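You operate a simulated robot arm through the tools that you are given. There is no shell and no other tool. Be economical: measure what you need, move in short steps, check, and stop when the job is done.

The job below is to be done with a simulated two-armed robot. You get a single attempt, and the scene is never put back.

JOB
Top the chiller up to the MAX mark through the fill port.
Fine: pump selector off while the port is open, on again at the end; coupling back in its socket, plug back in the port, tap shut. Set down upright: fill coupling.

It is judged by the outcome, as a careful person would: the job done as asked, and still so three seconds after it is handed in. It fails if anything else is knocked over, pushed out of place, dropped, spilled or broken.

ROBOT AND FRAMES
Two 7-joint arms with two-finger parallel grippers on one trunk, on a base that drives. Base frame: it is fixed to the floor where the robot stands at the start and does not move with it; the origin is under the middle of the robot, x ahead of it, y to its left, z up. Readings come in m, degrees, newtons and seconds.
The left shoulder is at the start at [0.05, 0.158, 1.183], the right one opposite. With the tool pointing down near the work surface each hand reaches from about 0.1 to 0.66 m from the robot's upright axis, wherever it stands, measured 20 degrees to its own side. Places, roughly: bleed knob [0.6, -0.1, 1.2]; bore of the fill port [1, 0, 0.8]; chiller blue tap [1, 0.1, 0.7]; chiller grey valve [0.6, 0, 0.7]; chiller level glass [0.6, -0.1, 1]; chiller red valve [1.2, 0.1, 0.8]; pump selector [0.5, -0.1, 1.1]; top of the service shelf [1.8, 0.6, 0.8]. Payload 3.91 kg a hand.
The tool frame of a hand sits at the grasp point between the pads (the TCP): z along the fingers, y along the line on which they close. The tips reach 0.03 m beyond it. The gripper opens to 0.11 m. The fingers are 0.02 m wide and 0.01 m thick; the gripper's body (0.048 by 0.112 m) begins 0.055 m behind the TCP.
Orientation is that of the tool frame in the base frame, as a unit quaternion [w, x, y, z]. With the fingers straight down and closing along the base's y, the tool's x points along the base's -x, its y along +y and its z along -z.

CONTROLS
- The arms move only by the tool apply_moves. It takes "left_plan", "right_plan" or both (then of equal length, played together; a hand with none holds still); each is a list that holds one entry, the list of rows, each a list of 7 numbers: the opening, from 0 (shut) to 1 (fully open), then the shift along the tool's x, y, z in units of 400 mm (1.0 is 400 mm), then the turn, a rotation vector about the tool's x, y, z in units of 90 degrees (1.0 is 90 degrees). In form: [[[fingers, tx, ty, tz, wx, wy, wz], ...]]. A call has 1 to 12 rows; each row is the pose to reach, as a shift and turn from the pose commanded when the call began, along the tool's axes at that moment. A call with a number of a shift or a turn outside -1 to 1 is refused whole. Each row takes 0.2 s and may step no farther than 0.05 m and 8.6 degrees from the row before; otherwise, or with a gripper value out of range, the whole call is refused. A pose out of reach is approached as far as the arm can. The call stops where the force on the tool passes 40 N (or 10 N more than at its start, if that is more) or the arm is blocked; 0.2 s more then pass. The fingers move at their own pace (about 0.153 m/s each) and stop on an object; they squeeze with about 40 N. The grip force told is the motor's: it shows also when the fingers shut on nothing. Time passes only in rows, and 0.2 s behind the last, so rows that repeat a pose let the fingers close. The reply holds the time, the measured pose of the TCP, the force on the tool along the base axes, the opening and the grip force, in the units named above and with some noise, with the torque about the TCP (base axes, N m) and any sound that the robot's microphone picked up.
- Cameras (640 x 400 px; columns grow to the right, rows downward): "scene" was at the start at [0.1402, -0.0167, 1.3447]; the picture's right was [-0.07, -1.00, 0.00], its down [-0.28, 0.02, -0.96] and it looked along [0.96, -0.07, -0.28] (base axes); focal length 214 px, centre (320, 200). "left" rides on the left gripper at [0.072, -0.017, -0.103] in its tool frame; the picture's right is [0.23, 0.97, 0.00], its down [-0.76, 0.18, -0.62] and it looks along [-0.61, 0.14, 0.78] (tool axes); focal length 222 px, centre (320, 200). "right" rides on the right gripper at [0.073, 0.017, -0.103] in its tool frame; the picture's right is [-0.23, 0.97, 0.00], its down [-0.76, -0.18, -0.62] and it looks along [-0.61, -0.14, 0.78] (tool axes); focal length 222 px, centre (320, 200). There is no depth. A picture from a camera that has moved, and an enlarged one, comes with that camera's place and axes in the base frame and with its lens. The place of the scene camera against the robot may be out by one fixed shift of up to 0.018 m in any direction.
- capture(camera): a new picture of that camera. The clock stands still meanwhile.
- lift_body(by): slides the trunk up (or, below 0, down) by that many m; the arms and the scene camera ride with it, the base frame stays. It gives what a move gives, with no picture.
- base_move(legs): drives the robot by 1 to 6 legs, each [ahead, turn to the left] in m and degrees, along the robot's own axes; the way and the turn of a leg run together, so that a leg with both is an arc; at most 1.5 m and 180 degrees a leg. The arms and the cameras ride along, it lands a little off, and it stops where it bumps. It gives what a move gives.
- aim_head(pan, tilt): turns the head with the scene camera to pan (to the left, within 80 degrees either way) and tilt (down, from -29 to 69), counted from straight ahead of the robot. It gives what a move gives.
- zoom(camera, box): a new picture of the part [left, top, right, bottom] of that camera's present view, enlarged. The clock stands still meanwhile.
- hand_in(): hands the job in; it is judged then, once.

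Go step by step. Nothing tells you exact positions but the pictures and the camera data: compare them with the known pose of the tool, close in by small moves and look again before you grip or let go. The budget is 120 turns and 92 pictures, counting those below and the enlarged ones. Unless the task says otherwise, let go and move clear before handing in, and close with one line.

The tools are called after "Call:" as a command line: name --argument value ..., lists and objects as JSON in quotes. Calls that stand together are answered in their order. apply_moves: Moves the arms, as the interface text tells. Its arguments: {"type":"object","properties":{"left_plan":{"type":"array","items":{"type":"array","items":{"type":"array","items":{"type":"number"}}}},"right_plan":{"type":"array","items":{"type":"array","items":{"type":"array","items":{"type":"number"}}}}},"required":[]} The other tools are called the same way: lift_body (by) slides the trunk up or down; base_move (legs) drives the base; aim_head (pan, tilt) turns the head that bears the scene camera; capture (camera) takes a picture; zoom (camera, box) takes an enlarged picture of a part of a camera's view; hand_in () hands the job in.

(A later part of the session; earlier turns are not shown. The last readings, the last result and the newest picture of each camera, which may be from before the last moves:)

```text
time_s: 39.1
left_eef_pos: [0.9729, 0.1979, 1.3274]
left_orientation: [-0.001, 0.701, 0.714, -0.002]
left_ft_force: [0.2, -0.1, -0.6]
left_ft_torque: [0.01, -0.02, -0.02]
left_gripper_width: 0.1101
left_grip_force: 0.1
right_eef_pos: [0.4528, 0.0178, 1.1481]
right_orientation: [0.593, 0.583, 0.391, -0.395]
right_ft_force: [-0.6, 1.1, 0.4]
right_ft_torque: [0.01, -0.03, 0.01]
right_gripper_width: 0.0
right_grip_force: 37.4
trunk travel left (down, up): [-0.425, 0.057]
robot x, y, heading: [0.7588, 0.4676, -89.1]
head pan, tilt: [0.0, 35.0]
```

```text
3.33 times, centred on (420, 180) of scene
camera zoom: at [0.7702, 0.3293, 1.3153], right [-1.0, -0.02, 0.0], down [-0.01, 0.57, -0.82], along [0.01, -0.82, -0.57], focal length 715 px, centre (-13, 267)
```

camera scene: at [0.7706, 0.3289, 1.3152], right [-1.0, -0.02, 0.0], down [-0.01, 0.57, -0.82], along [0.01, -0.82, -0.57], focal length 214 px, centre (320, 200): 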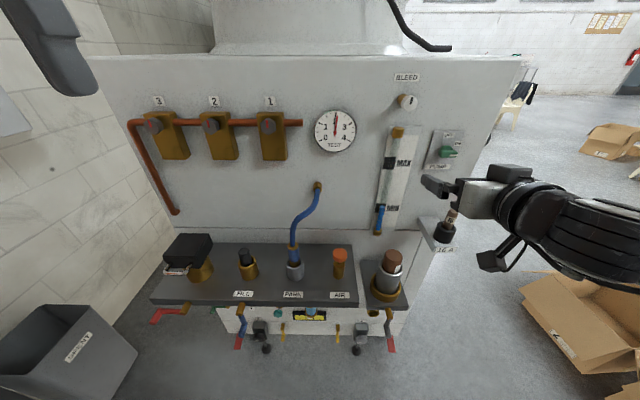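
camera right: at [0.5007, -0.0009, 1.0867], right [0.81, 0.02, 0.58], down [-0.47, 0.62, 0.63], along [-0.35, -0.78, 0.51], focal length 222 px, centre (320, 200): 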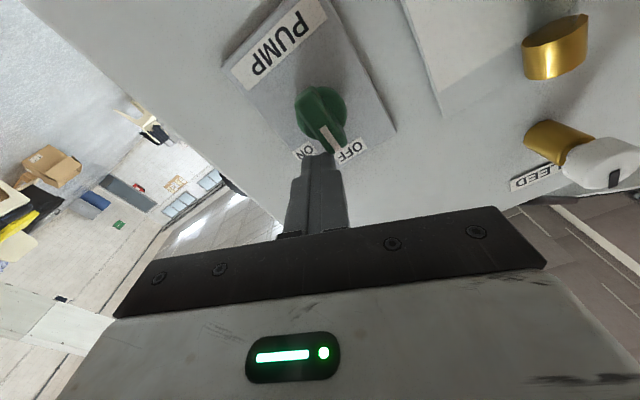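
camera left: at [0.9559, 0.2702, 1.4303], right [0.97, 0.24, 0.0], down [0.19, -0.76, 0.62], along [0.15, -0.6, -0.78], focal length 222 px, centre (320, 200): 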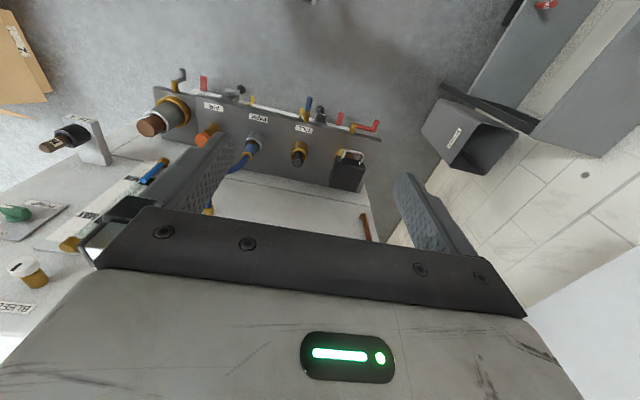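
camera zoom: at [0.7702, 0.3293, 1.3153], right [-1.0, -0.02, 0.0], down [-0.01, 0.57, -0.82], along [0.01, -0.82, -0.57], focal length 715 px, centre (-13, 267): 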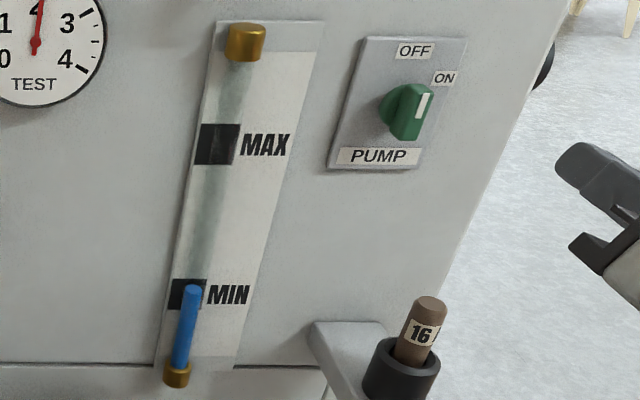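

Selector is at OFF. Next I retract the right hand to the tool-down pose and turn the base about 20° left so both hands reach the fill port.

Call:
apply_moves --right_plan '[[[0.6, -0.011, 0.038, -0.036, 0.0167, 0.082, -0.0167], [0.6, -0.022, 0.076, -0.072, 0.0333, 0.164, -0.0333], [0.6, -0.033, 0.114, -0.1075, 0.05, 0.246, -0.05], [0.6, -0.044, 0.152, -0.143, 0.0667, 0.328, -0.0667], [0.6, -0.055, 0.19, -0.179, 0.0833, 0.41, -0.0833], [0.6, -0.066, 0.2275, -0.215, 0.1, 0.4925, -0.1], [0.6, -0.077, 0.265, -0.251, 0.1167, 0.5745, -0.1167], [0.6, -0.088, 0.303, -0.287, 0.133, 0.6565, -0.133], [0.6, -0.099, 0.341, -0.3225, 0.15, 0.7385, -0.15], [0.6, -0.11, 0.379, -0.358, 0.1667, 0.8205, -0.1667], [0.6, -0.121, 0.417, -0.394, 0.183, 0.9025, -0.183], [0.6, -0.1325, 0.455, -0.43, 0.2, 0.985, -0.2]]]'

Call:
base_move --legs '[[0, 20]]'

Call:
lift_body --by -0.15

Call:
capture --camera "right"

Call:
capture --camera "scene"

```text
time_s: 41.7
left_eef_pos: [0.9729, 0.1969, 1.3263]
left_orientation: [-0.001, 0.701, 0.713, -0.001]
left_ft_force: [0.4, -0.6, -0.7]
left_ft_torque: [0.04, -0.01, 0.02]
left_gripper_width: 0.11
left_grip_force: 0.1
right_eef_pos: [0.6022, 0.1909, 1.264]
right_orientation: [0.001, 0.706, 0.708, -0.007]
right_ft_force: [0.4, 0.9, -1.1]
right_ft_torque: [-0.02, -0.01, -0.02]
right_gripper_width: 0.0665
right_grip_force: 0.1
right hand out of reach, approached as far as the arm can: row 1, 2, 3, 4
trunk travel left (down, up): [-0.425, 0.057]
robot x, y, heading: [0.763, 0.464, -89.2]
head pan, tilt: [0.0, 35.0]
```

```text
time_s: 43.2
left_eef_pos: [1.0524, 0.2846, 1.3256]
left_orientation: [-0.001, 0.567, 0.824, -0.001]
left_ft_force: [0.1, 0.1, -0.7]
left_ft_torque: [0.0, 0.06, -0.01]
left_gripper_width: 0.1098
left_grip_force: 0.1
right_eef_pos: [0.7049, 0.1531, 1.2647]
right_orientation: [0.004, 0.573, 0.82, -0.008]
right_ft_force: [0.4, 0.2, 0.1]
right_ft_torque: [0.05, 0.02, -0.01]
right_gripper_width: 0.0662
right_grip_force: 0.1
trunk travel left (down, up): [-0.425, 0.057]
robot x, y, heading: [0.7622, 0.4642, -69.1]
head pan, tilt: [0.0, 35.0]
```

```text
time_s: 44.9
left_eef_pos: [1.0518, 0.2857, 1.1774]
left_orientation: [0.0, 0.567, 0.824, -0.001]
left_ft_force: [0.3, -0.4, -0.2]
left_ft_torque: [0.01, 0.0, -0.02]
left_gripper_width: 0.1099
left_grip_force: 0.0
right_eef_pos: [0.7045, 0.1537, 1.1148]
right_orientation: [0.004, 0.573, 0.82, -0.008]
right_ft_force: [0.5, 0.0, -0.8]
right_ft_torque: [-0.01, 0.02, 0.0]
right_gripper_width: 0.0662
right_grip_force: 0.0
trunk travel left (down, up): [-0.275, 0.207]
robot x, y, heading: [0.7603, 0.4661, -68.8]
head pan, tilt: [0.0, 35.0]
```

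```text
58 pictures are left
camera right: at [0.6947, 0.2288, 1.2159], right [0.99, 0.12, -0.01], down [0.1, -0.77, 0.64], along [0.07, -0.63, -0.77], focal length 222 px, centre (320, 200)
```

right: 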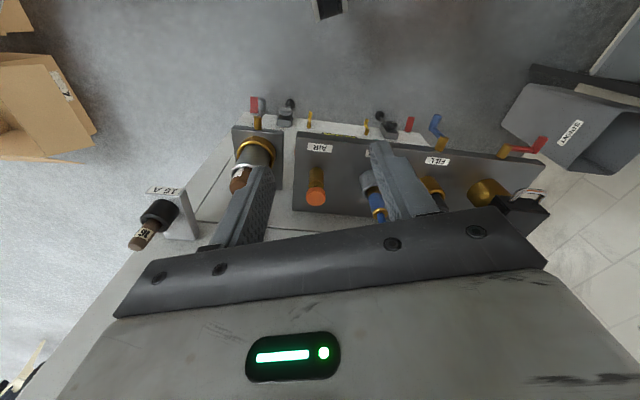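

```text
57 pictures are left
camera scene: at [0.8137, 0.3371, 1.1652], right [-0.93, -0.36, 0.0], down [-0.2, 0.54, -0.82], along [0.29, -0.77, -0.57], focal length 214 px, centre (320, 200)
```

scene: 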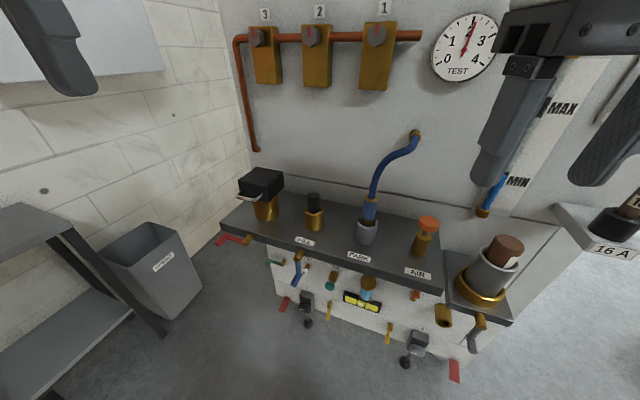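

Both arms have good access. I bring the left hand above the plug (about (0.968, -0.037, 0.889)), fingers half open.

Call:
apply_moves --left_plan '[[[0.55, -0.076, -0.054, 0.049, 0, 0, 0], [0.55, -0.151, -0.108, 0.098, 0, 0, 0], [0.55, -0.227, -0.162, 0.148, 0, 0, 0], [0.55, -0.302, -0.216, 0.197, 0, 0, 0], [0.55, -0.378, -0.27, 0.246, 0, 0, 0], [0.55, -0.453, -0.323, 0.295, 0, 0, 0], [0.55, -0.529, -0.377, 0.344, 0, 0, 0], [0.55, -0.604, -0.431, 0.393, 0, 0, 0], [0.55, -0.68, -0.485, 0.4425, 0, 0, 0]]]'

Call:
capture --camera "left"

Call:
zoom --camera "scene" --box '[220, 120, 440, 280]'

```text
time_s: 46.9
left_eef_pos: [0.967, -0.0382, 1.0]
left_orientation: [0.0, 0.568, 0.823, 0.0]
left_ft_force: [0.0, -0.2, -0.3]
left_ft_torque: [0.04, 0.0, 0.01]
left_gripper_width: 0.0605
left_grip_force: 0.1
right_eef_pos: [0.7035, 0.1528, 1.1133]
right_orientation: [0.004, 0.573, 0.819, -0.008]
right_ft_force: [0.3, 0.2, -0.3]
right_ft_torque: [-0.02, 0.01, 0.02]
right_gripper_width: 0.0662
right_grip_force: 0.1
trunk travel left (down, up): [-0.275, 0.207]
robot x, y, heading: [0.7629, 0.4675, -69.1]
head pan, tilt: [0.0, 35.0]
```

```text
56 pictures are left
camera left: at [0.9263, 0.0238, 1.1033], right [0.83, 0.56, 0.0], down [0.44, -0.65, 0.62], along [0.35, -0.52, -0.78], focal length 222 px, centre (320, 200)
```

left: 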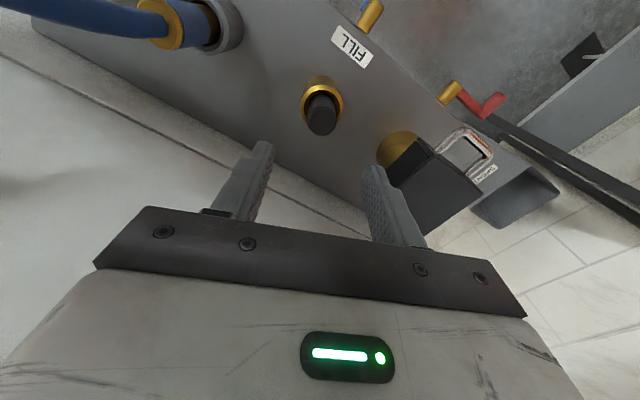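

```text
2.50 times, centred on (330, 200) of scene
camera zoom: at [0.8134, 0.3368, 1.1651], right [-0.93, -0.36, 0.0], down [-0.2, 0.54, -0.82], along [0.29, -0.77, -0.57], focal length 536 px, centre (295, 200)
```

zoom: 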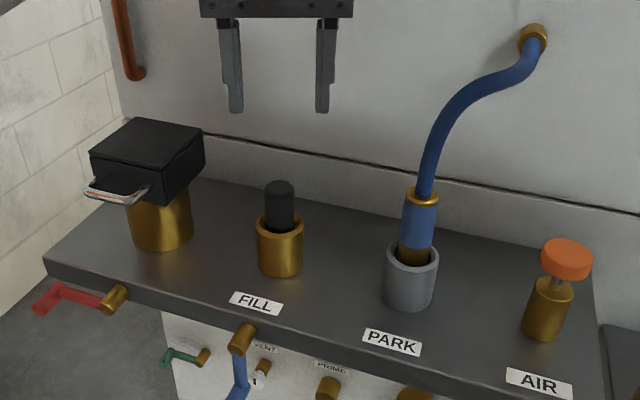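

Plug top re-measured at ≈(0.970, -0.041, 0.889). I go down and grip it.

Call:
apply_moves --left_plan '[[[0.55, -0.005, 0.002, 0.1, 0, 0, 0], [0.55, -0.01, 0.004, 0.2, 0, 0, 0], [0.55, -0.01, 0.004, 0.25, 0, 0, 0], [0.55, -0.01, 0.004, 0.2875, 0, 0, 0], [0.2, -0.01, 0.004, 0.2875, 0, 0, 0], [0, -0.01, 0.004, 0.2875, 0, 0, 0], [0, -0.01, 0.004, 0.2875, 0, 0, 0]]]'

Call:
capture --camera "left"

```text
time_s: 48.5
left_eef_pos: [0.9705, -0.0422, 0.886]
left_orientation: [-0.002, 0.567, 0.823, -0.001]
left_ft_force: [0.4, -0.2, 0.3]
left_ft_torque: [0.0, 0.01, 0.0]
left_gripper_width: 0.0265
left_grip_force: 39.9
right_eef_pos: [0.7048, 0.1529, 1.1136]
right_orientation: [0.004, 0.573, 0.82, -0.008]
right_ft_force: [0.2, 1.0, 0.0]
right_ft_torque: [0.01, -0.02, 0.01]
right_gripper_width: 0.0662
right_grip_force: 0.0
trunk travel left (down, up): [-0.275, 0.207]
robot x, y, heading: [0.7602, 0.4656, -69.2]
head pan, tilt: [0.0, 35.0]
```

```text
54 pictures are left
camera left: at [0.9292, 0.0204, 0.9886], right [0.83, 0.56, 0.0], down [0.44, -0.65, 0.62], along [0.35, -0.52, -0.78], focal length 222 px, centre (320, 200)
```

left: 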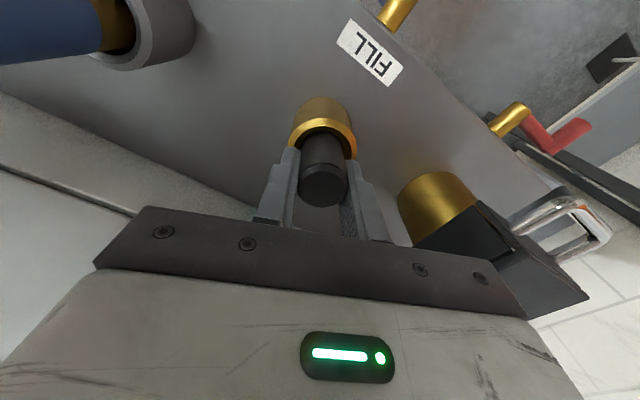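

Plug gripped (26.5 mm). I pull it straight up.

Call:
apply_moves --left_plan '[[[0, 0, 0, -0.02, 0, 0, 0], [0, 0, 0, -0.05, 0, 0, 0], [0, 0, 0, -0.1, 0, 0, 0], [0, 0, 0, -0.18, 0, 0, 0], [0, 0, 0, -0.28, 0, 0, 0]]]'

Call:
capture --camera "scene"

```text
time_s: 49.7
left_eef_pos: [0.9687, -0.0415, 0.9994]
left_orientation: [0.0, 0.568, 0.823, 0.0]
left_ft_force: [0.2, 0.9, -0.7]
left_ft_torque: [-0.01, -0.01, 0.0]
left_gripper_width: 0.0266
left_grip_force: 40.2
right_eef_pos: [0.7035, 0.1539, 1.1128]
right_orientation: [0.004, 0.573, 0.82, -0.008]
right_ft_force: [-0.5, 0.7, 0.0]
right_ft_torque: [0.01, 0.01, -0.03]
right_gripper_width: 0.0661
right_grip_force: 0.0
trunk travel left (down, up): [-0.275, 0.207]
robot x, y, heading: [0.7609, 0.4703, -69.2]
head pan, tilt: [0.0, 35.0]
```

```text
53 pictures are left
camera scene: at [0.8136, 0.3372, 1.1651], right [-0.93, -0.36, 0.0], down [-0.2, 0.54, -0.82], along [0.29, -0.77, -0.57], focal length 214 px, centre (320, 200)
```

scene: 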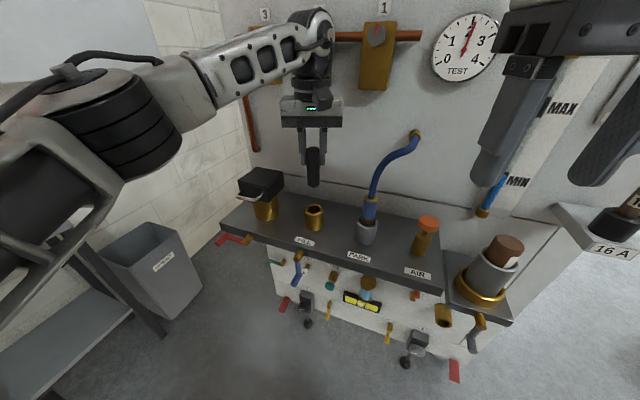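

The plug is out. I take it aside with the left hand and bring the right hand, pitched forward, in front of the parked coupling (≈(0.842, -0.04, 0.885)).

Call:
apply_moves --left_plan '[[[0, 0.041, 0.045, -0.08, 0, 0, 0], [0, 0.082, 0.09, -0.15, 0, 0, 0], [0, 0.123, 0.134, -0.2, 0, 0, 0], [0, 0.163, 0.179, -0.25, 0, 0, 0], [0, 0.204, 0.224, -0.25, 0, 0, 0], [0, 0.245, 0.269, -0.25, 0, 0, 0], [0, 0.286, 0.313, -0.25, 0, 0, 0], [0, 0.327, 0.358, -0.25, 0, 0, 0], [0, 0.368, 0.403, -0.25, 0, 0, 0], [0, 0.408, 0.448, -0.25, 0, 0, 0], [0, 0.45, 0.492, -0.25, 0, 0, 0], [0, 0.49, 0.537, -0.25, 0, 0, 0]]]' --right_plan '[[[0.65, -0.027, 0.013, 0.047, 0, -0.069, 0], [0.65, -0.054, 0.027, 0.094, 0, -0.138, 0], [0.65, -0.08, 0.04, 0.141, 0, -0.2075, 0], [0.65, -0.107, 0.054, 0.1875, 0, -0.277, 0], [0.65, -0.134, 0.067, 0.234, 0, -0.346, 0], [0.65, -0.161, 0.08, 0.281, 0, -0.415, 0], [0.65, -0.188, 0.094, 0.328, 0, -0.484, 0], [0.65, -0.215, 0.107, 0.375, 0, -0.553, 0], [0.65, -0.241, 0.121, 0.422, 0, -0.6225, 0], [0.65, -0.268, 0.134, 0.469, 0, -0.69, 0], [0.65, -0.295, 0.148, 0.516, 0, -0.76, 0], [0.65, -0.322, 0.161, 0.5625, 0, -0.83, 0]]]'

Call:
capture --camera "right"

Call:
capture --camera "scene"

```text
time_s: 52.3
left_eef_pos: [1.1005, 0.2184, 1.0962]
left_orientation: [-0.001, 0.567, 0.824, -0.002]
left_ft_force: [1.0, 0.5, -0.5]
left_ft_torque: [-0.01, -0.02, 0.02]
left_gripper_width: 0.0267
left_grip_force: 39.8
right_eef_pos: [0.8088, 0.0494, 0.8888]
right_orientation: [0.501, 0.45, 0.649, -0.354]
right_ft_force: [-1.1, 0.2, 0.3]
right_ft_torque: [0.0, -0.02, 0.04]
right_gripper_width: 0.0714
right_grip_force: 0.1
right hand out of reach, approached as far as the arm can: row 7, 8, 9, 10, 11
trunk travel left (down, up): [-0.275, 0.207]
robot x, y, heading: [0.7643, 0.4697, -69.2]
head pan, tilt: [0.0, 35.0]
```

```text
52 pictures are left
camera right: at [0.7826, 0.1661, 0.8454], right [0.94, 0.28, 0.21], down [-0.3, 0.33, 0.89], along [0.18, -0.9, 0.4], focal length 222 px, centre (320, 200)
```

right: 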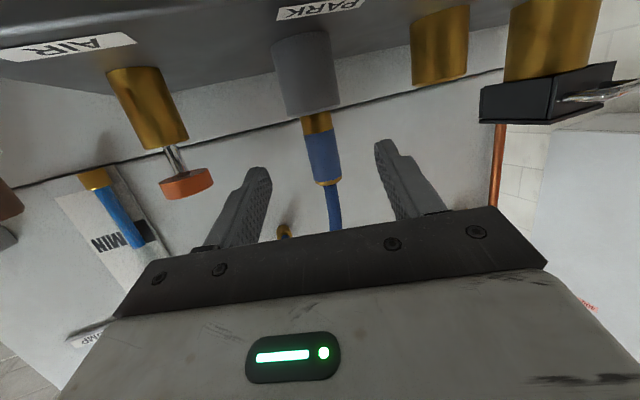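

```text
51 pictures are left
camera scene: at [0.8139, 0.3371, 1.1651], right [-0.93, -0.36, 0.0], down [-0.2, 0.54, -0.82], along [0.29, -0.77, -0.57], focal length 214 px, centre (320, 200)
```

scene: 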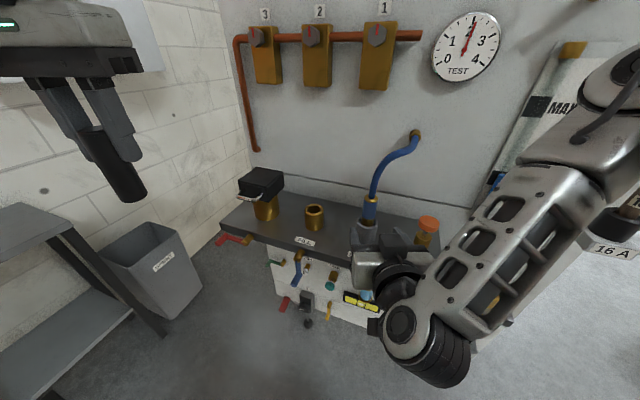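

The coupling body centre is ≈(0.835, -0.04, 0.895). I move in with the fingers around it and close.

Call:
apply_moves --right_plan '[[[0.65, -0.04, -0.008, 0.06, 0, 0, 0], [0.65, -0.067, -0.015, 0.12, 0, 0, 0], [0.65, -0.067, -0.015, 0.18, 0, 0, 0], [0.65, -0.067, -0.015, 0.222, 0, 0, 0], [0.65, -0.067, -0.015, 0.222, 0, 0, 0]]]'

Call:
capture --camera "right"

Call:
zoom --camera "scene" --box '[300, 170, 420, 290]'

```text
time_s: 53.5
left_eef_pos: [1.1013, 0.2185, 1.0967]
left_orientation: [0.0, 0.567, 0.824, 0.0]
left_ft_force: [-0.3, 0.3, -0.9]
left_ft_torque: [0.0, -0.01, 0.03]
left_gripper_width: 0.0268
left_grip_force: 40.5
right_eef_pos: [0.8333, -0.0392, 0.8947]
right_orientation: [0.5, 0.451, 0.649, -0.354]
right_ft_force: [0.8, -0.4, 0.0]
right_ft_torque: [0.01, 0.0, -0.01]
right_gripper_width: 0.0719
right_grip_force: 0.1
trunk travel left (down, up): [-0.275, 0.207]
robot x, y, heading: [0.7615, 0.4669, -69.0]
head pan, tilt: [0.0, 35.0]
```

```text
50 pictures are left
camera right: at [0.8086, 0.0769, 0.8495], right [0.94, 0.28, 0.21], down [-0.3, 0.33, 0.89], along [0.18, -0.9, 0.39], focal length 222 px, centre (320, 200)
```

right: 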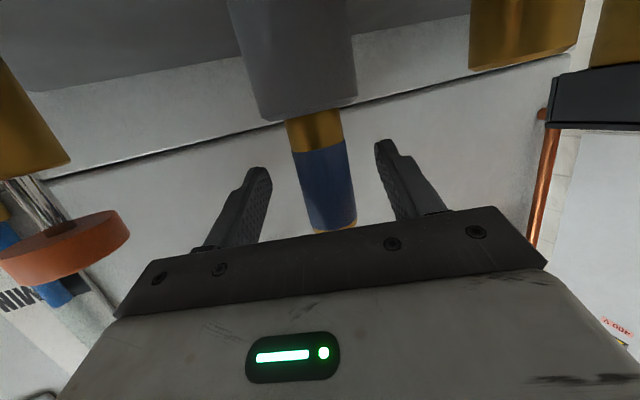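

```text
3.33 times, centred on (360, 230) of scene
camera zoom: at [0.8137, 0.337, 1.1652], right [-0.93, -0.36, 0.0], down [-0.2, 0.54, -0.82], along [0.29, -0.77, -0.57], focal length 715 px, centre (187, 100)
```

zoom: 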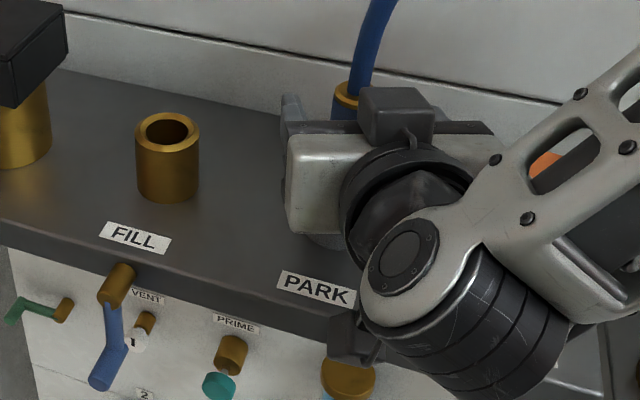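

Aligned. I close the fingers.

Call:
apply_moves --right_plan '[[[0.3, 0, 0, 0, 0, 0, 0], [0, 0, 0, 0, 0, 0, 0], [0, 0, 0, 0, 0, 0, 0]]]'

Call:
capture --camera "right"

```text
time_s: 54.3
left_eef_pos: [1.1022, 0.2173, 1.0966]
left_orientation: [0.001, 0.567, 0.824, -0.001]
left_ft_force: [0.7, -0.1, -0.3]
left_ft_torque: [0.03, -0.02, 0.05]
left_gripper_width: 0.0269
left_grip_force: 40.0
right_eef_pos: [0.8362, -0.0385, 0.8935]
right_orientation: [0.501, 0.45, 0.65, -0.352]
right_ft_force: [8.0, 0.5, -1.0]
right_ft_torque: [0.03, -0.64, -0.01]
right_gripper_width: 0.0266
right_grip_force: 39.7
trunk travel left (down, up): [-0.275, 0.207]
robot x, y, heading: [0.7603, 0.466, -68.9]
head pan, tilt: [0.0, 35.0]
```

```text
48 pictures are left
camera right: at [0.8098, 0.0775, 0.8496], right [0.94, 0.28, 0.21], down [-0.3, 0.33, 0.89], along [0.18, -0.9, 0.39], focal length 222 px, centre (320, 200)
```

right: 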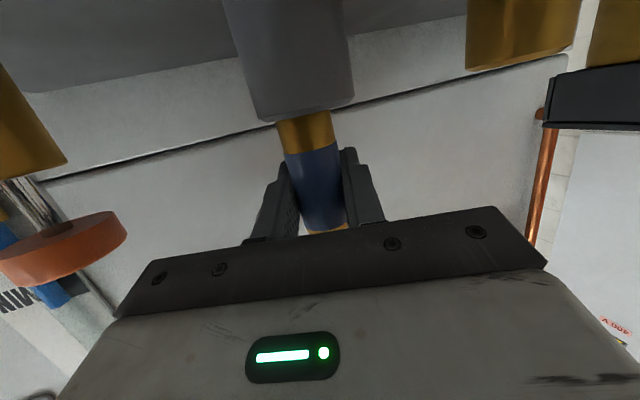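

Coupling held (26.6 mm). I lift it straight up out of the PARK socket.

Call:
apply_moves --right_plan '[[[0, -0.024, 0, -0.006, 0, 0, 0], [0, -0.06, -0.0005, -0.0154, 0, 0, 0], [0, -0.121, -0.001, -0.031, 0, 0, 0], [0, -0.182, -0.0015, -0.046, 0, 0, 0], [0, -0.242, -0.002, -0.062, 0, 0, 0]]]'

Call:
capture --camera "scene"

Call:
capture --camera "right"

```text
time_s: 55.5
left_eef_pos: [1.1015, 0.2185, 1.0963]
left_orientation: [0.0, 0.567, 0.824, -0.001]
left_ft_force: [-0.3, -0.7, 0.5]
left_ft_torque: [0.01, 0.03, -0.01]
left_gripper_width: 0.0269
left_grip_force: 39.6
right_eef_pos: [0.8343, -0.0387, 0.993]
right_orientation: [0.499, 0.451, 0.649, -0.355]
right_ft_force: [-0.5, -0.1, -1.2]
right_ft_torque: [-0.02, 0.02, 0.06]
right_gripper_width: 0.0267
right_grip_force: 40.4
trunk travel left (down, up): [-0.275, 0.207]
robot x, y, heading: [0.7569, 0.4668, -69.0]
head pan, tilt: [0.0, 35.0]
```

```text
47 pictures are left
camera scene: at [0.8137, 0.337, 1.1651], right [-0.93, -0.36, 0.0], down [-0.2, 0.54, -0.82], along [0.29, -0.77, -0.57], focal length 214 px, centre (320, 200)
```

scene: 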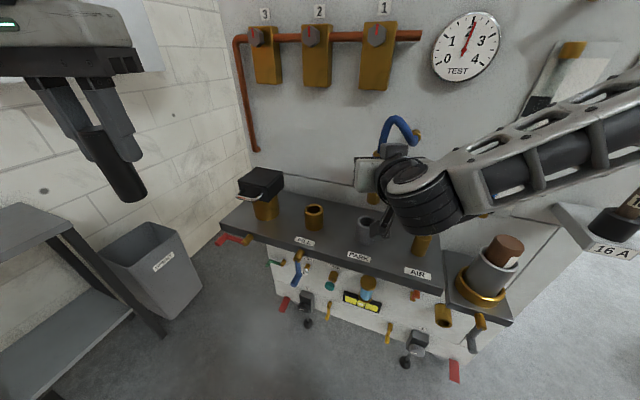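

```text
46 pictures are left
camera right: at [0.8084, 0.0777, 0.949], right [0.94, 0.28, 0.21], down [-0.3, 0.33, 0.89], along [0.18, -0.9, 0.39], focal length 222 px, centre (320, 200)
```

right: 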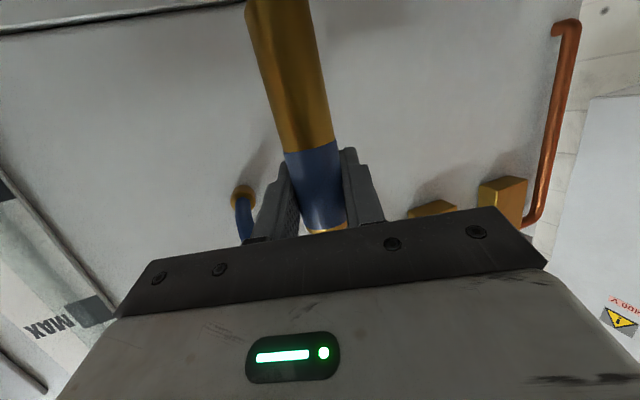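

Call:
zoom --camera "scene" --box '[290, 110, 430, 260]'

Call:
zoom --camera "left" --box '[0, 0, 320, 200]'

```text
2.67 times, centred on (360, 185) of scene
camera zoom: at [0.8137, 0.337, 1.1651], right [-0.93, -0.36, 0.0], down [-0.2, 0.54, -0.82], along [0.29, -0.77, -0.57], focal length 572 px, centre (213, 240)
```

zoom: 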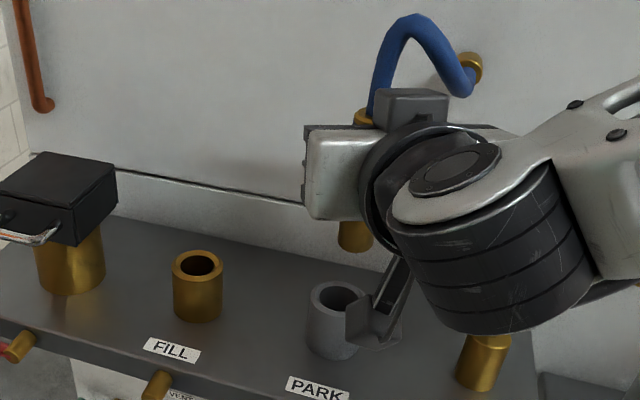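

```text
2.00 times, centred on (160, 100) of left
camera zoom: at [1.06, 0.2804, 1.2004], right [0.83, 0.56, 0.0], down [0.44, -0.65, 0.62], along [0.35, -0.52, -0.78], focal length 444 px, centre (640, 400)
```

zoom: 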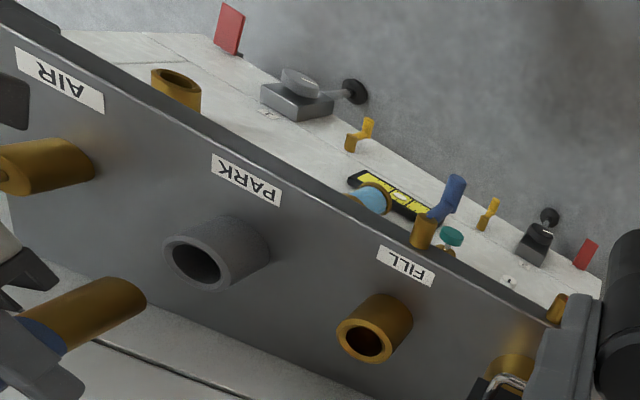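

The nozzle is clear of PARK; the FILL bore axis is ≈(0.971, -0.040). I move across above the port.

Call:
apply_moves --right_plan '[[[0, -0.0065, 0.064, 0.0233, 0, 0, 0], [0, -0.013, 0.128, 0.0466, 0, 0, 0], [0, -0.0195, 0.192, 0.07, 0, 0, 0], [0, -0.026, 0.256, 0.0932, 0, 0, 0], [0, -0.0325, 0.32, 0.1165, 0, 0, 0], [0, -0.0325, 0.32, 0.1165, 0, 0, 0]]]'

Call:
zoom --camera "scene" --box '[250, 110, 390, 260]'

Call:
zoom --camera "left" --box '[80, 80, 280, 205]'

```text
time_s: 56.9
left_eef_pos: [1.1009, 0.2192, 1.0968]
left_orientation: [-0.001, 0.568, 0.823, 0.0]
left_ft_force: [-0.9, -0.6, -0.2]
left_ft_torque: [-0.03, -0.03, 0.03]
left_gripper_width: 0.0266
left_grip_force: 39.9
right_eef_pos: [0.9724, -0.0414, 0.9945]
right_orientation: [0.5, 0.451, 0.649, -0.354]
right_ft_force: [-0.3, -1.0, -1.3]
right_ft_torque: [-0.02, -0.04, 0.0]
right_gripper_width: 0.0264
right_grip_force: 39.9
trunk travel left (down, up): [-0.275, 0.207]
robot x, y, heading: [0.7593, 0.4682, -69.1]
head pan, tilt: [0.0, 35.0]
```

```text
2.67 times, centred on (320, 185) of scene
camera zoom: at [0.8138, 0.337, 1.1651], right [-0.93, -0.36, 0.0], down [-0.2, 0.54, -0.82], along [0.29, -0.77, -0.57], focal length 572 px, centre (320, 240)
```

zoom: 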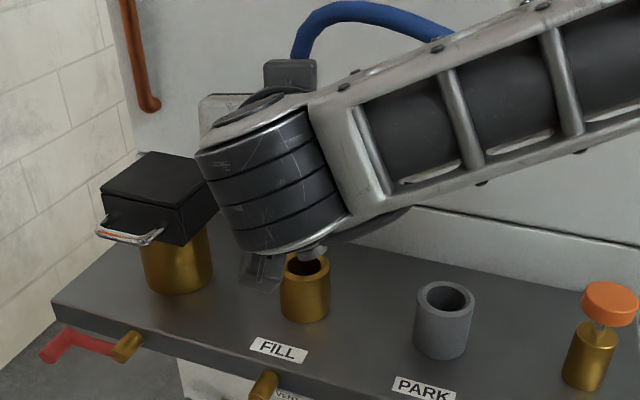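

```text
3.20 times, centred on (180, 142) of left
camera zoom: at [1.0601, 0.2804, 1.2004], right [0.83, 0.56, 0.0], down [0.44, -0.65, 0.62], along [0.35, -0.52, -0.78], focal length 711 px, centre (768, 384)
```

zoom: 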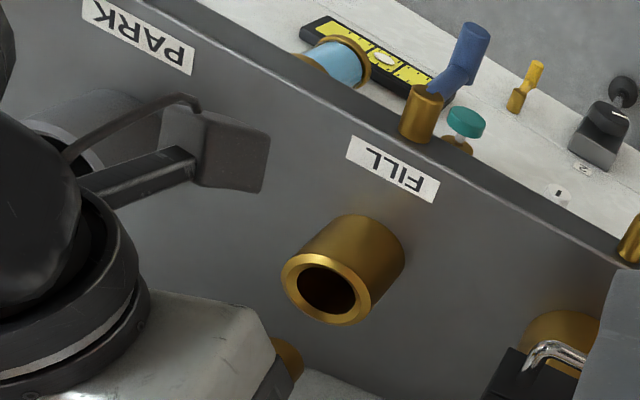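

Rim axis refined to ≈(0.970, -0.039, 0.846). I lower to just above the rim and compare the nozzle with the bore.

Call:
apply_moves --right_plan '[[[0, 0.03, -0.0025, 0.004, 0, 0, 0], [0, 0.06, -0.0025, 0.01, 0, 0, 0], [0, 0.09, -0.0025, 0.016, 0, 0, 0], [0, 0.1155, -0.0025, 0.0215, 0, 0, 0], [0, 0.1155, -0.0025, 0.0215, 0, 0, 0]]]'

Call:
zoom --camera "left" --box '[100, 80, 260, 205]'

Call:
capture --camera "right"

```text
time_s: 58.1
left_eef_pos: [1.1012, 0.2171, 1.0966]
left_orientation: [-0.001, 0.567, 0.824, 0.0]
left_ft_force: [0.3, -0.2, -0.4]
left_ft_torque: [-0.04, 0.02, 0.02]
left_gripper_width: 0.0264
left_grip_force: 40.0
right_eef_pos: [0.9689, -0.0381, 0.9468]
right_orientation: [0.501, 0.45, 0.649, -0.354]
right_ft_force: [0.3, 0.3, -1.5]
right_ft_torque: [0.01, -0.06, 0.01]
right_gripper_width: 0.0269
right_grip_force: 39.4
trunk travel left (down, up): [-0.275, 0.207]
robot x, y, heading: [0.7622, 0.4669, -69.2]
head pan, tilt: [0.0, 35.0]
```

```text
3.20 times, centred on (180, 142) of left
camera zoom: at [1.0601, 0.2804, 1.2004], right [0.83, 0.56, 0.0], down [0.44, -0.65, 0.62], along [0.35, -0.52, -0.78], focal length 711 px, centre (768, 384)
```

zoom: 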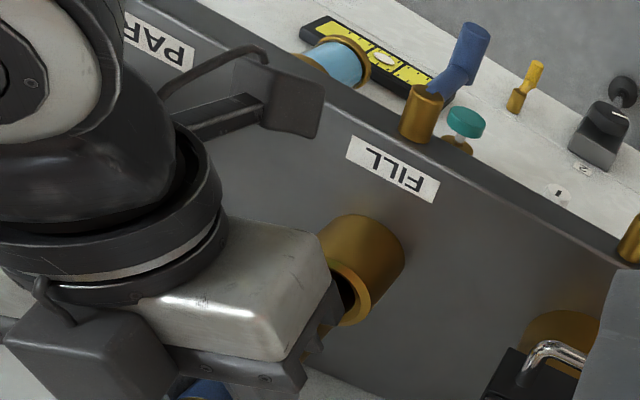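

```text
40 pictures are left
camera right: at [0.943, 0.0783, 0.9022], right [0.94, 0.28, 0.21], down [-0.3, 0.33, 0.89], along [0.18, -0.9, 0.39], focal length 222 px, centre (320, 200)
```

right: 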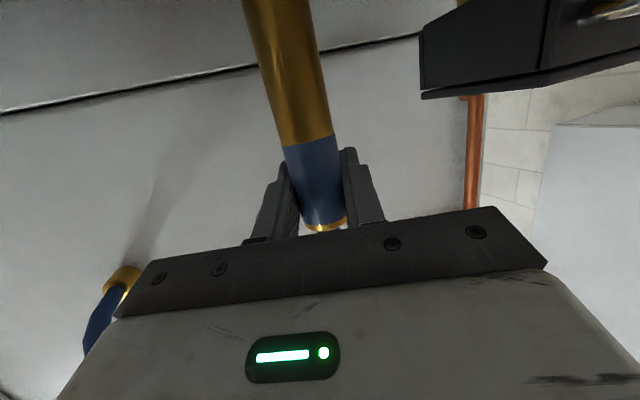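

The view is occluded, so I feel my way down in small steps.

Call:
apply_moves --right_plan '[[[0, 0.0145, 0, 0.0037, 0, 0, 0], [0, 0.029, 0, 0.0074, 0, 0, 0], [0, 0.0436, 0, 0.0111, 0, 0, 0], [0, 0.058, 0, 0.0148, 0, 0, 0]]]'

```text
time_s: 59.1
left_eef_pos: [1.1005, 0.2174, 1.096]
left_orientation: [-0.001, 0.567, 0.824, -0.001]
left_ft_force: [0.5, -0.2, -0.4]
left_ft_torque: [0.0, -0.04, 0.03]
left_gripper_width: 0.0267
left_grip_force: 39.8
right_eef_pos: [0.9691, -0.037, 0.9235]
right_orientation: [0.5, 0.45, 0.649, -0.354]
right_ft_force: [0.4, 0.1, -1.3]
right_ft_torque: [-0.02, -0.03, -0.01]
right_gripper_width: 0.027
right_grip_force: 39.9
trunk travel left (down, up): [-0.275, 0.207]
robot x, y, heading: [0.7597, 0.4663, -69.2]
head pan, tilt: [0.0, 35.0]
```

No contact yet. Continue down toward the seating depth.

Call:
apply_moves --right_plan '[[[0, 0.0145, 0, 0.0037, 0, 0, 0], [0, 0.029, 0, 0.0074, 0, 0, 0], [0, 0.0436, 0, 0.0111, 0, 0, 0], [0, 0.058, 0, 0.0148, 0, 0, 0], [0, 0.0727, 0, 0.0185, 0, 0, 0]]]'

Call:
zoom --camera "left" --box '[100, 80, 260, 205]'

```text
time_s: 60.3
left_eef_pos: [1.1001, 0.2194, 1.098]
left_orientation: [0.002, 0.567, 0.824, -0.001]
left_ft_force: [-0.1, -0.3, 0.5]
left_ft_torque: [0.0, -0.02, 0.0]
left_gripper_width: 0.0267
left_grip_force: 40.4
right_eef_pos: [0.9679, -0.0368, 0.8986]
right_orientation: [0.504, 0.45, 0.645, -0.356]
right_ft_force: [-4.4, 2.7, 18.9]
right_ft_torque: [0.54, 0.32, 0.05]
right_gripper_width: 0.0273
right_grip_force: 39.5
trunk travel left (down, up): [-0.275, 0.207]
robot x, y, heading: [0.7575, 0.4666, -69.4]
head pan, tilt: [0.0, 35.0]
```

```text
3.20 times, centred on (180, 142) of left
camera zoom: at [1.0592, 0.2822, 1.2015], right [0.83, 0.56, 0.0], down [0.44, -0.65, 0.63], along [0.35, -0.52, -0.78], focal length 711 px, centre (768, 384)
```

zoom: 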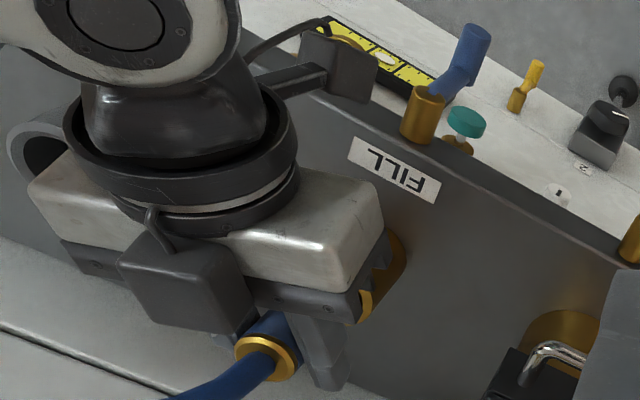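

Contact at z≈0.899, well past the rim (nozzle is ~35 mm inside). One gentle push to confirm it is seated, then I'll look.

Call:
apply_moves --right_plan '[[[0, 0.006, 0, 0.0015, 0, 0, 0], [0, 0.01, 0, 0.0025, 0, 0, 0], [0, 0.01, 0, 0.0025, 0, 0, 0]]]'

Call:
zoom --camera "scene" --box '[240, 130, 400, 260]'

```text
time_s: 61.1
left_eef_pos: [1.1008, 0.2204, 1.0991]
left_orientation: [0.001, 0.567, 0.824, -0.002]
left_ft_force: [0.4, 1.0, -1.1]
left_ft_torque: [-0.01, 0.01, -0.01]
left_gripper_width: 0.0267
left_grip_force: 39.9
right_eef_pos: [0.969, -0.0378, 0.896]
right_orientation: [0.506, 0.449, 0.643, -0.358]
right_ft_force: [1.5, -3.9, 32.6]
right_ft_torque: [-0.19, 0.08, 0.03]
right_gripper_width: 0.0269
right_grip_force: 40.0
trunk travel left (down, up): [-0.275, 0.207]
robot x, y, heading: [0.7562, 0.4646, -69.2]
head pan, tilt: [0.0, 35.0]
```

```text
3.08 times, centred on (320, 195) of scene
camera zoom: at [0.8128, 0.339, 1.1656], right [-0.93, -0.36, 0.0], down [-0.2, 0.53, -0.82], along [0.29, -0.77, -0.57], focal length 660 px, centre (320, 215)
```

zoom: 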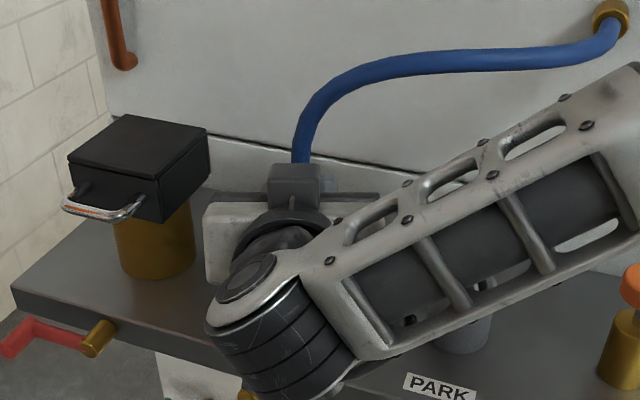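

Firm stop: seated. I open the fingers, back straight off and look.

Call:
apply_moves --right_plan '[[[0.3, -0.008, 0, -0.002, 0, 0, 0], [0.65, -0.008, 0, -0.002, 0, 0, 0], [0.65, -0.008, 0, -0.002, 0, 0, 0], [0.65, -0.02, 0, -0.08, 0, 0, 0], [0.65, -0.02, 0, -0.18, 0, 0, 0], [0.65, -0.02, 0, -0.27, 0, 0, 0]]]'

Call:
capture --camera "scene"

Call:
zoom --camera "left" --box '[100, 40, 300, 205]'

```text
time_s: 62.5
left_eef_pos: [1.1007, 0.2181, 1.0977]
left_orientation: [0.001, 0.567, 0.824, -0.002]
left_ft_force: [0.1, -0.2, -0.8]
left_ft_torque: [0.01, -0.02, -0.03]
left_gripper_width: 0.0267
left_grip_force: 40.2
right_eef_pos: [0.9345, 0.0588, 0.924]
right_orientation: [0.501, 0.45, 0.649, -0.353]
right_ft_force: [-0.8, 0.3, 0.2]
right_ft_torque: [0.0, 0.01, 0.01]
right_gripper_width: 0.0714
right_grip_force: 0.0
trunk travel left (down, up): [-0.275, 0.207]
robot x, y, heading: [0.7611, 0.4631, -69.1]
head pan, tilt: [0.0, 35.0]
```

```text
37 pictures are left
camera scene: at [0.8138, 0.3372, 1.1652], right [-0.93, -0.36, 0.0], down [-0.2, 0.54, -0.82], along [0.29, -0.77, -0.57], focal length 214 px, centre (320, 200)
```

scene: 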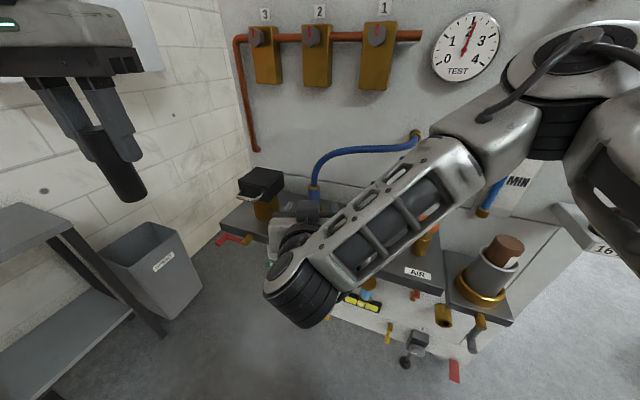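

```text
2.42 times, centred on (200, 122) of left
camera zoom: at [1.0601, 0.2806, 1.2005], right [0.83, 0.56, 0.0], down [0.44, -0.65, 0.62], along [0.35, -0.52, -0.78], focal length 538 px, centre (611, 388)
```

zoom: 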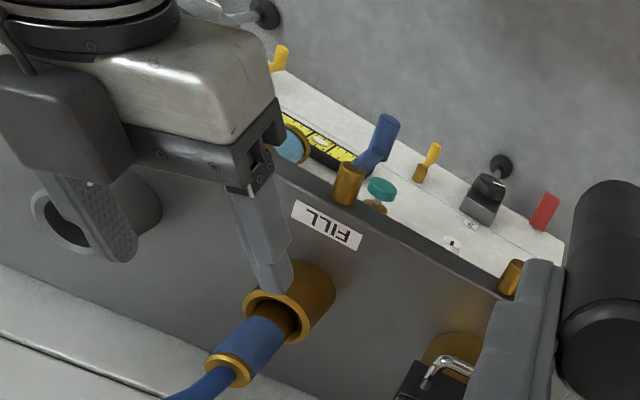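

The coupling stands seated in FILL. Next, the blue tap: I pull the right hand back, level it, and lower the trunk so the hand and the head camera come to the tap's and glass's height.

Call:
apply_moves --right_plan '[[[0.5, 0.027, 0.035, -0.068, 0.043, -0.033, 0.011], [0.5, 0.054, 0.069, -0.136, 0.086, -0.067, 0.022], [0.5, 0.082, 0.104, -0.203, 0.129, -0.1, 0.033], [0.5, 0.109, 0.138, -0.271, 0.172, -0.134, 0.044], [0.5, 0.136, 0.173, -0.339, 0.215, -0.167, 0.055], [0.5, 0.136, 0.173, -0.339, 0.215, -0.167, 0.055]]]'

Call:
lift_body --by -0.18

Call:
capture --camera "right"

Call:
capture --camera "scene"

```text
time_s: 63.9
left_eef_pos: [1.1004, 0.2183, 1.0975]
left_orientation: [0.0, 0.568, 0.823, 0.0]
left_ft_force: [-0.4, -0.9, -0.5]
left_ft_torque: [-0.01, 0.0, 0.01]
left_gripper_width: 0.0269
left_grip_force: 40.1
right_eef_pos: [0.9082, 0.1103, 0.9681]
right_orientation: [0.509, 0.512, 0.488, -0.491]
right_ft_force: [0.0, 0.5, -0.2]
right_ft_torque: [-0.04, 0.04, 0.01]
right_gripper_width: 0.0551
right_grip_force: 0.0
right hand out of reach, approached as far as the arm can: row 3, 4, 5, 6
trunk travel left (down, up): [-0.275, 0.207]
robot x, y, heading: [0.7611, 0.4665, -69.0]
head pan, tilt: [0.0, 35.0]
```

```text
time_s: 65.9
left_eef_pos: [1.1002, 0.2172, 0.9174]
left_orientation: [0.0, 0.567, 0.824, -0.001]
left_ft_force: [-0.3, 0.1, -0.6]
left_ft_torque: [0.02, -0.03, 0.03]
left_gripper_width: 0.0268
left_grip_force: 40.1
right_eef_pos: [0.9093, 0.112, 0.7903]
right_orientation: [0.512, 0.511, 0.487, -0.49]
right_ft_force: [0.6, -0.1, 0.3]
right_ft_torque: [-0.03, 0.01, -0.02]
right_gripper_width: 0.0551
right_grip_force: 0.0
trunk travel left (down, up): [-0.095, 0.387]
robot x, y, heading: [0.7633, 0.4694, -69.1]
head pan, tilt: [0.0, 35.0]
```

```text
35 pictures are left
camera right: at [0.9288, 0.2141, 0.7186], right [0.96, 0.0, 0.27], down [-0.21, 0.63, 0.75], along [-0.17, -0.78, 0.6], focal length 222 px, centre (320, 200)
```

right: 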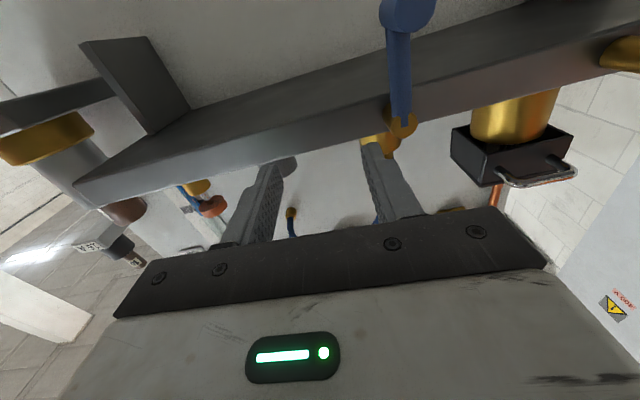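

```text
34 pictures are left
camera scene: at [0.8137, 0.3371, 0.9852], right [-0.93, -0.36, 0.0], down [-0.2, 0.54, -0.82], along [0.29, -0.77, -0.57], focal length 214 px, centre (320, 200)
```

scene: 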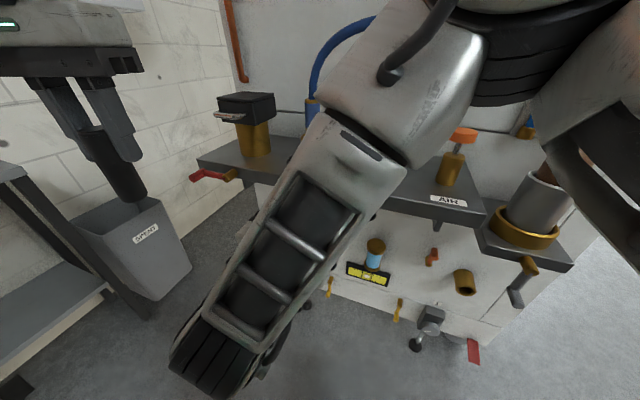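

The hand is too close to the body for this posture, so I back the base by 0.1 m, keeping everything clear.

Call:
base_move --legs '[[-0.11, 0]]'

Call:
zoom --camera "right" --box '[280, 0, 520, 200]'

```text
time_s: 67.1
left_eef_pos: [1.0614, 0.3212, 0.9173]
left_orientation: [0.0, 0.568, 0.823, -0.001]
left_ft_force: [0.3, 0.8, -1.1]
left_ft_torque: [0.0, 0.04, -0.01]
left_gripper_width: 0.0266
left_grip_force: 40.3
right_eef_pos: [0.8713, 0.2142, 0.7885]
right_orientation: [0.511, 0.51, 0.488, -0.491]
right_ft_force: [-0.3, -0.2, -0.1]
right_ft_torque: [0.0, 0.0, -0.03]
right_gripper_width: 0.055
right_grip_force: 0.1
trunk travel left (down, up): [-0.095, 0.387]
robot x, y, heading: [0.7228, 0.5678, -69.3]
head pan, tilt: [0.0, 35.0]
```

```text
2.00 times, centred on (400, 100) of right
camera zoom: at [0.8894, 0.3167, 0.718], right [0.96, 0.0, 0.27], down [-0.21, 0.63, 0.75], along [-0.17, -0.78, 0.6], focal length 444 px, centre (160, 400)
```

zoom: 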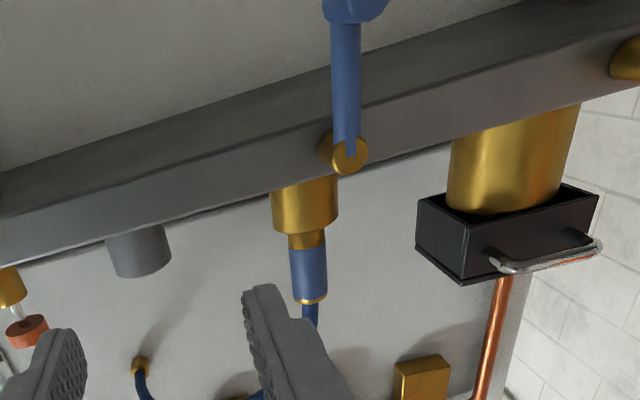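

Tap knob ≈ (0.965, 0.066–0.095, 0.727). I bring the right hand in front of it, and lift/turn the left hand so its camera can watch the level glass.

Call:
apply_moves --right_plan '[[[0.45, 0.024, 0.033, 0.0, 0, 0, 0], [0.45, 0.048, 0.066, 0.02, 0, 0, 0], [0.45, 0.072, 0.099, 0.045, 0, 0, 0], [0.45, 0.096, 0.132, 0.07, 0, 0, 0], [0.45, 0.12, 0.165, 0.09, 0, 0, 0], [0.45, 0.144, 0.198, 0.113, 0, 0, 0], [0.45, 0.167, 0.231, 0.135, 0, 0, 0]]]' --left_plan '[[[0, 0.007, -0.009, -0.083, 0, 0, 0.0794], [0, 0.014, -0.017, -0.166, 0, 0, 0.159], [0, 0.021, -0.026, -0.25, 0, 0, 0.238], [0, 0.029, -0.035, -0.333, 0, 0, 0.318], [0, 0.036, -0.044, -0.416, 0, 0, 0.397], [0, 0.043, -0.052, -0.5, 0, 0, 0.477], [0, 0.05, -0.061, -0.5825, 0, 0, 0.556]]]'

Call:
capture --camera "right"

Call:
capture --camera "left"

```text
time_s: 68.7
left_eef_pos: [0.9634, 0.3464, 1.0501]
left_orientation: [0.001, 0.862, 0.507, -0.002]
left_ft_force: [-0.3, 0.5, 0.1]
left_ft_torque: [0.01, -0.01, 0.02]
left_gripper_width: 0.0265
left_grip_force: 40.1
left hand out of reach, approached as far as the arm can: row 5, 6, 7
right_eef_pos: [0.9657, 0.1592, 0.7277]
right_orientation: [0.511, 0.511, 0.487, -0.491]
right_ft_force: [0.2, 0.3, -1.0]
right_ft_torque: [0.01, 0.02, -0.01]
right_gripper_width: 0.0496
right_grip_force: 0.0
right hand out of reach, approached as far as the arm can: row 1, 2, 3, 4, 5
trunk travel left (down, up): [-0.095, 0.387]
robot x, y, heading: [0.7206, 0.5722, -69.3]
head pan, tilt: [0.0, 35.0]
```

```text
32 pictures are left
camera right: at [0.9843, 0.2617, 0.6556], right [0.96, 0.0, 0.27], down [-0.21, 0.63, 0.75], along [-0.17, -0.78, 0.6], focal length 222 px, centre (320, 200)
```

right: 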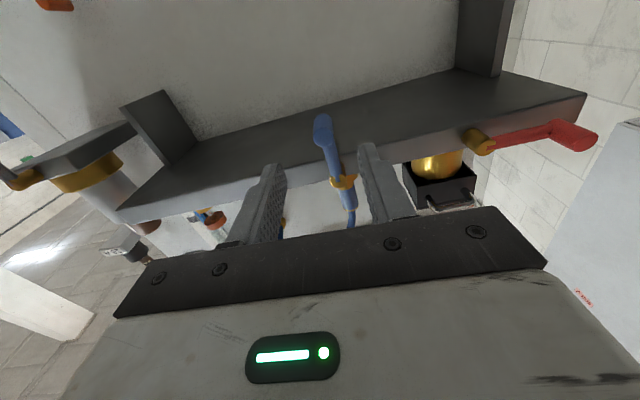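

```text
31 pictures are left
camera left: at [0.9855, 0.4188, 1.1537], right [0.96, -0.28, 0.0], down [-0.21, -0.75, 0.63], along [-0.17, -0.6, -0.78], focal length 222 px, centre (320, 200)
```

left: 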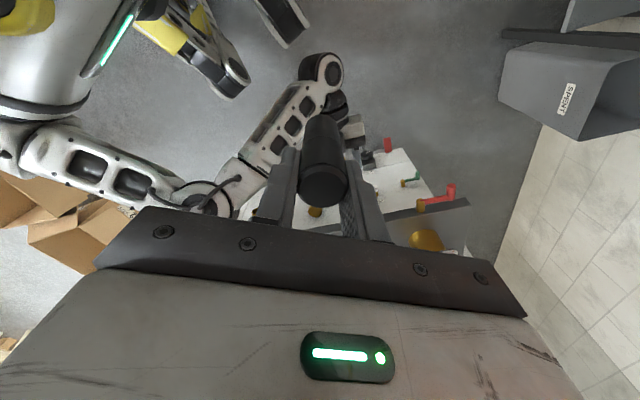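

I check if the head camera can see the glass past the right arm.

Call:
aim_head --pan -35 --tilt 5

Call:
capture --camera "scene"

```text
time_s: 69.7
left_eef_pos: [0.9648, 0.3463, 1.0511]
left_orientation: [0.002, 0.862, 0.508, -0.003]
left_ft_force: [-0.3, 0.2, -0.9]
left_ft_torque: [-0.01, 0.04, 0.01]
left_gripper_width: 0.0268
left_grip_force: 39.7
right_eef_pos: [0.9647, 0.1588, 0.7282]
right_orientation: [0.511, 0.51, 0.487, -0.49]
right_ft_force: [-0.6, 0.3, -0.1]
right_ft_torque: [-0.02, -0.02, 0.01]
right_gripper_width: 0.0496
right_grip_force: 0.1
trunk travel left (down, up): [-0.095, 0.387]
robot x, y, heading: [0.718, 0.5729, -69.1]
head pan, tilt: [-35.0, 5.0]
```

```text
30 pictures are left
camera scene: at [0.7209, 0.4331, 1.0333], right [-0.97, 0.24, 0.0], down [0.02, 0.09, -1.0], along [-0.24, -0.97, -0.09], focal length 214 px, centre (320, 200)
```

scene: 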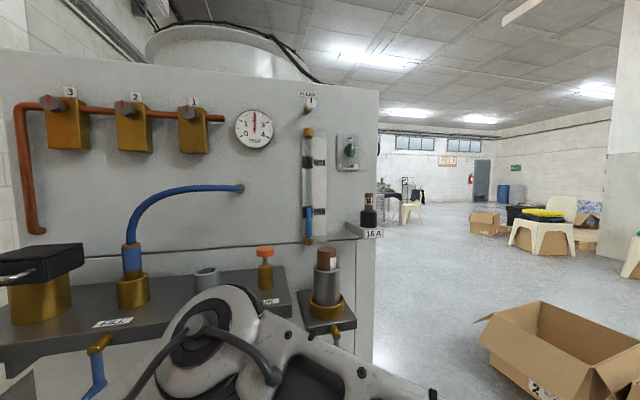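

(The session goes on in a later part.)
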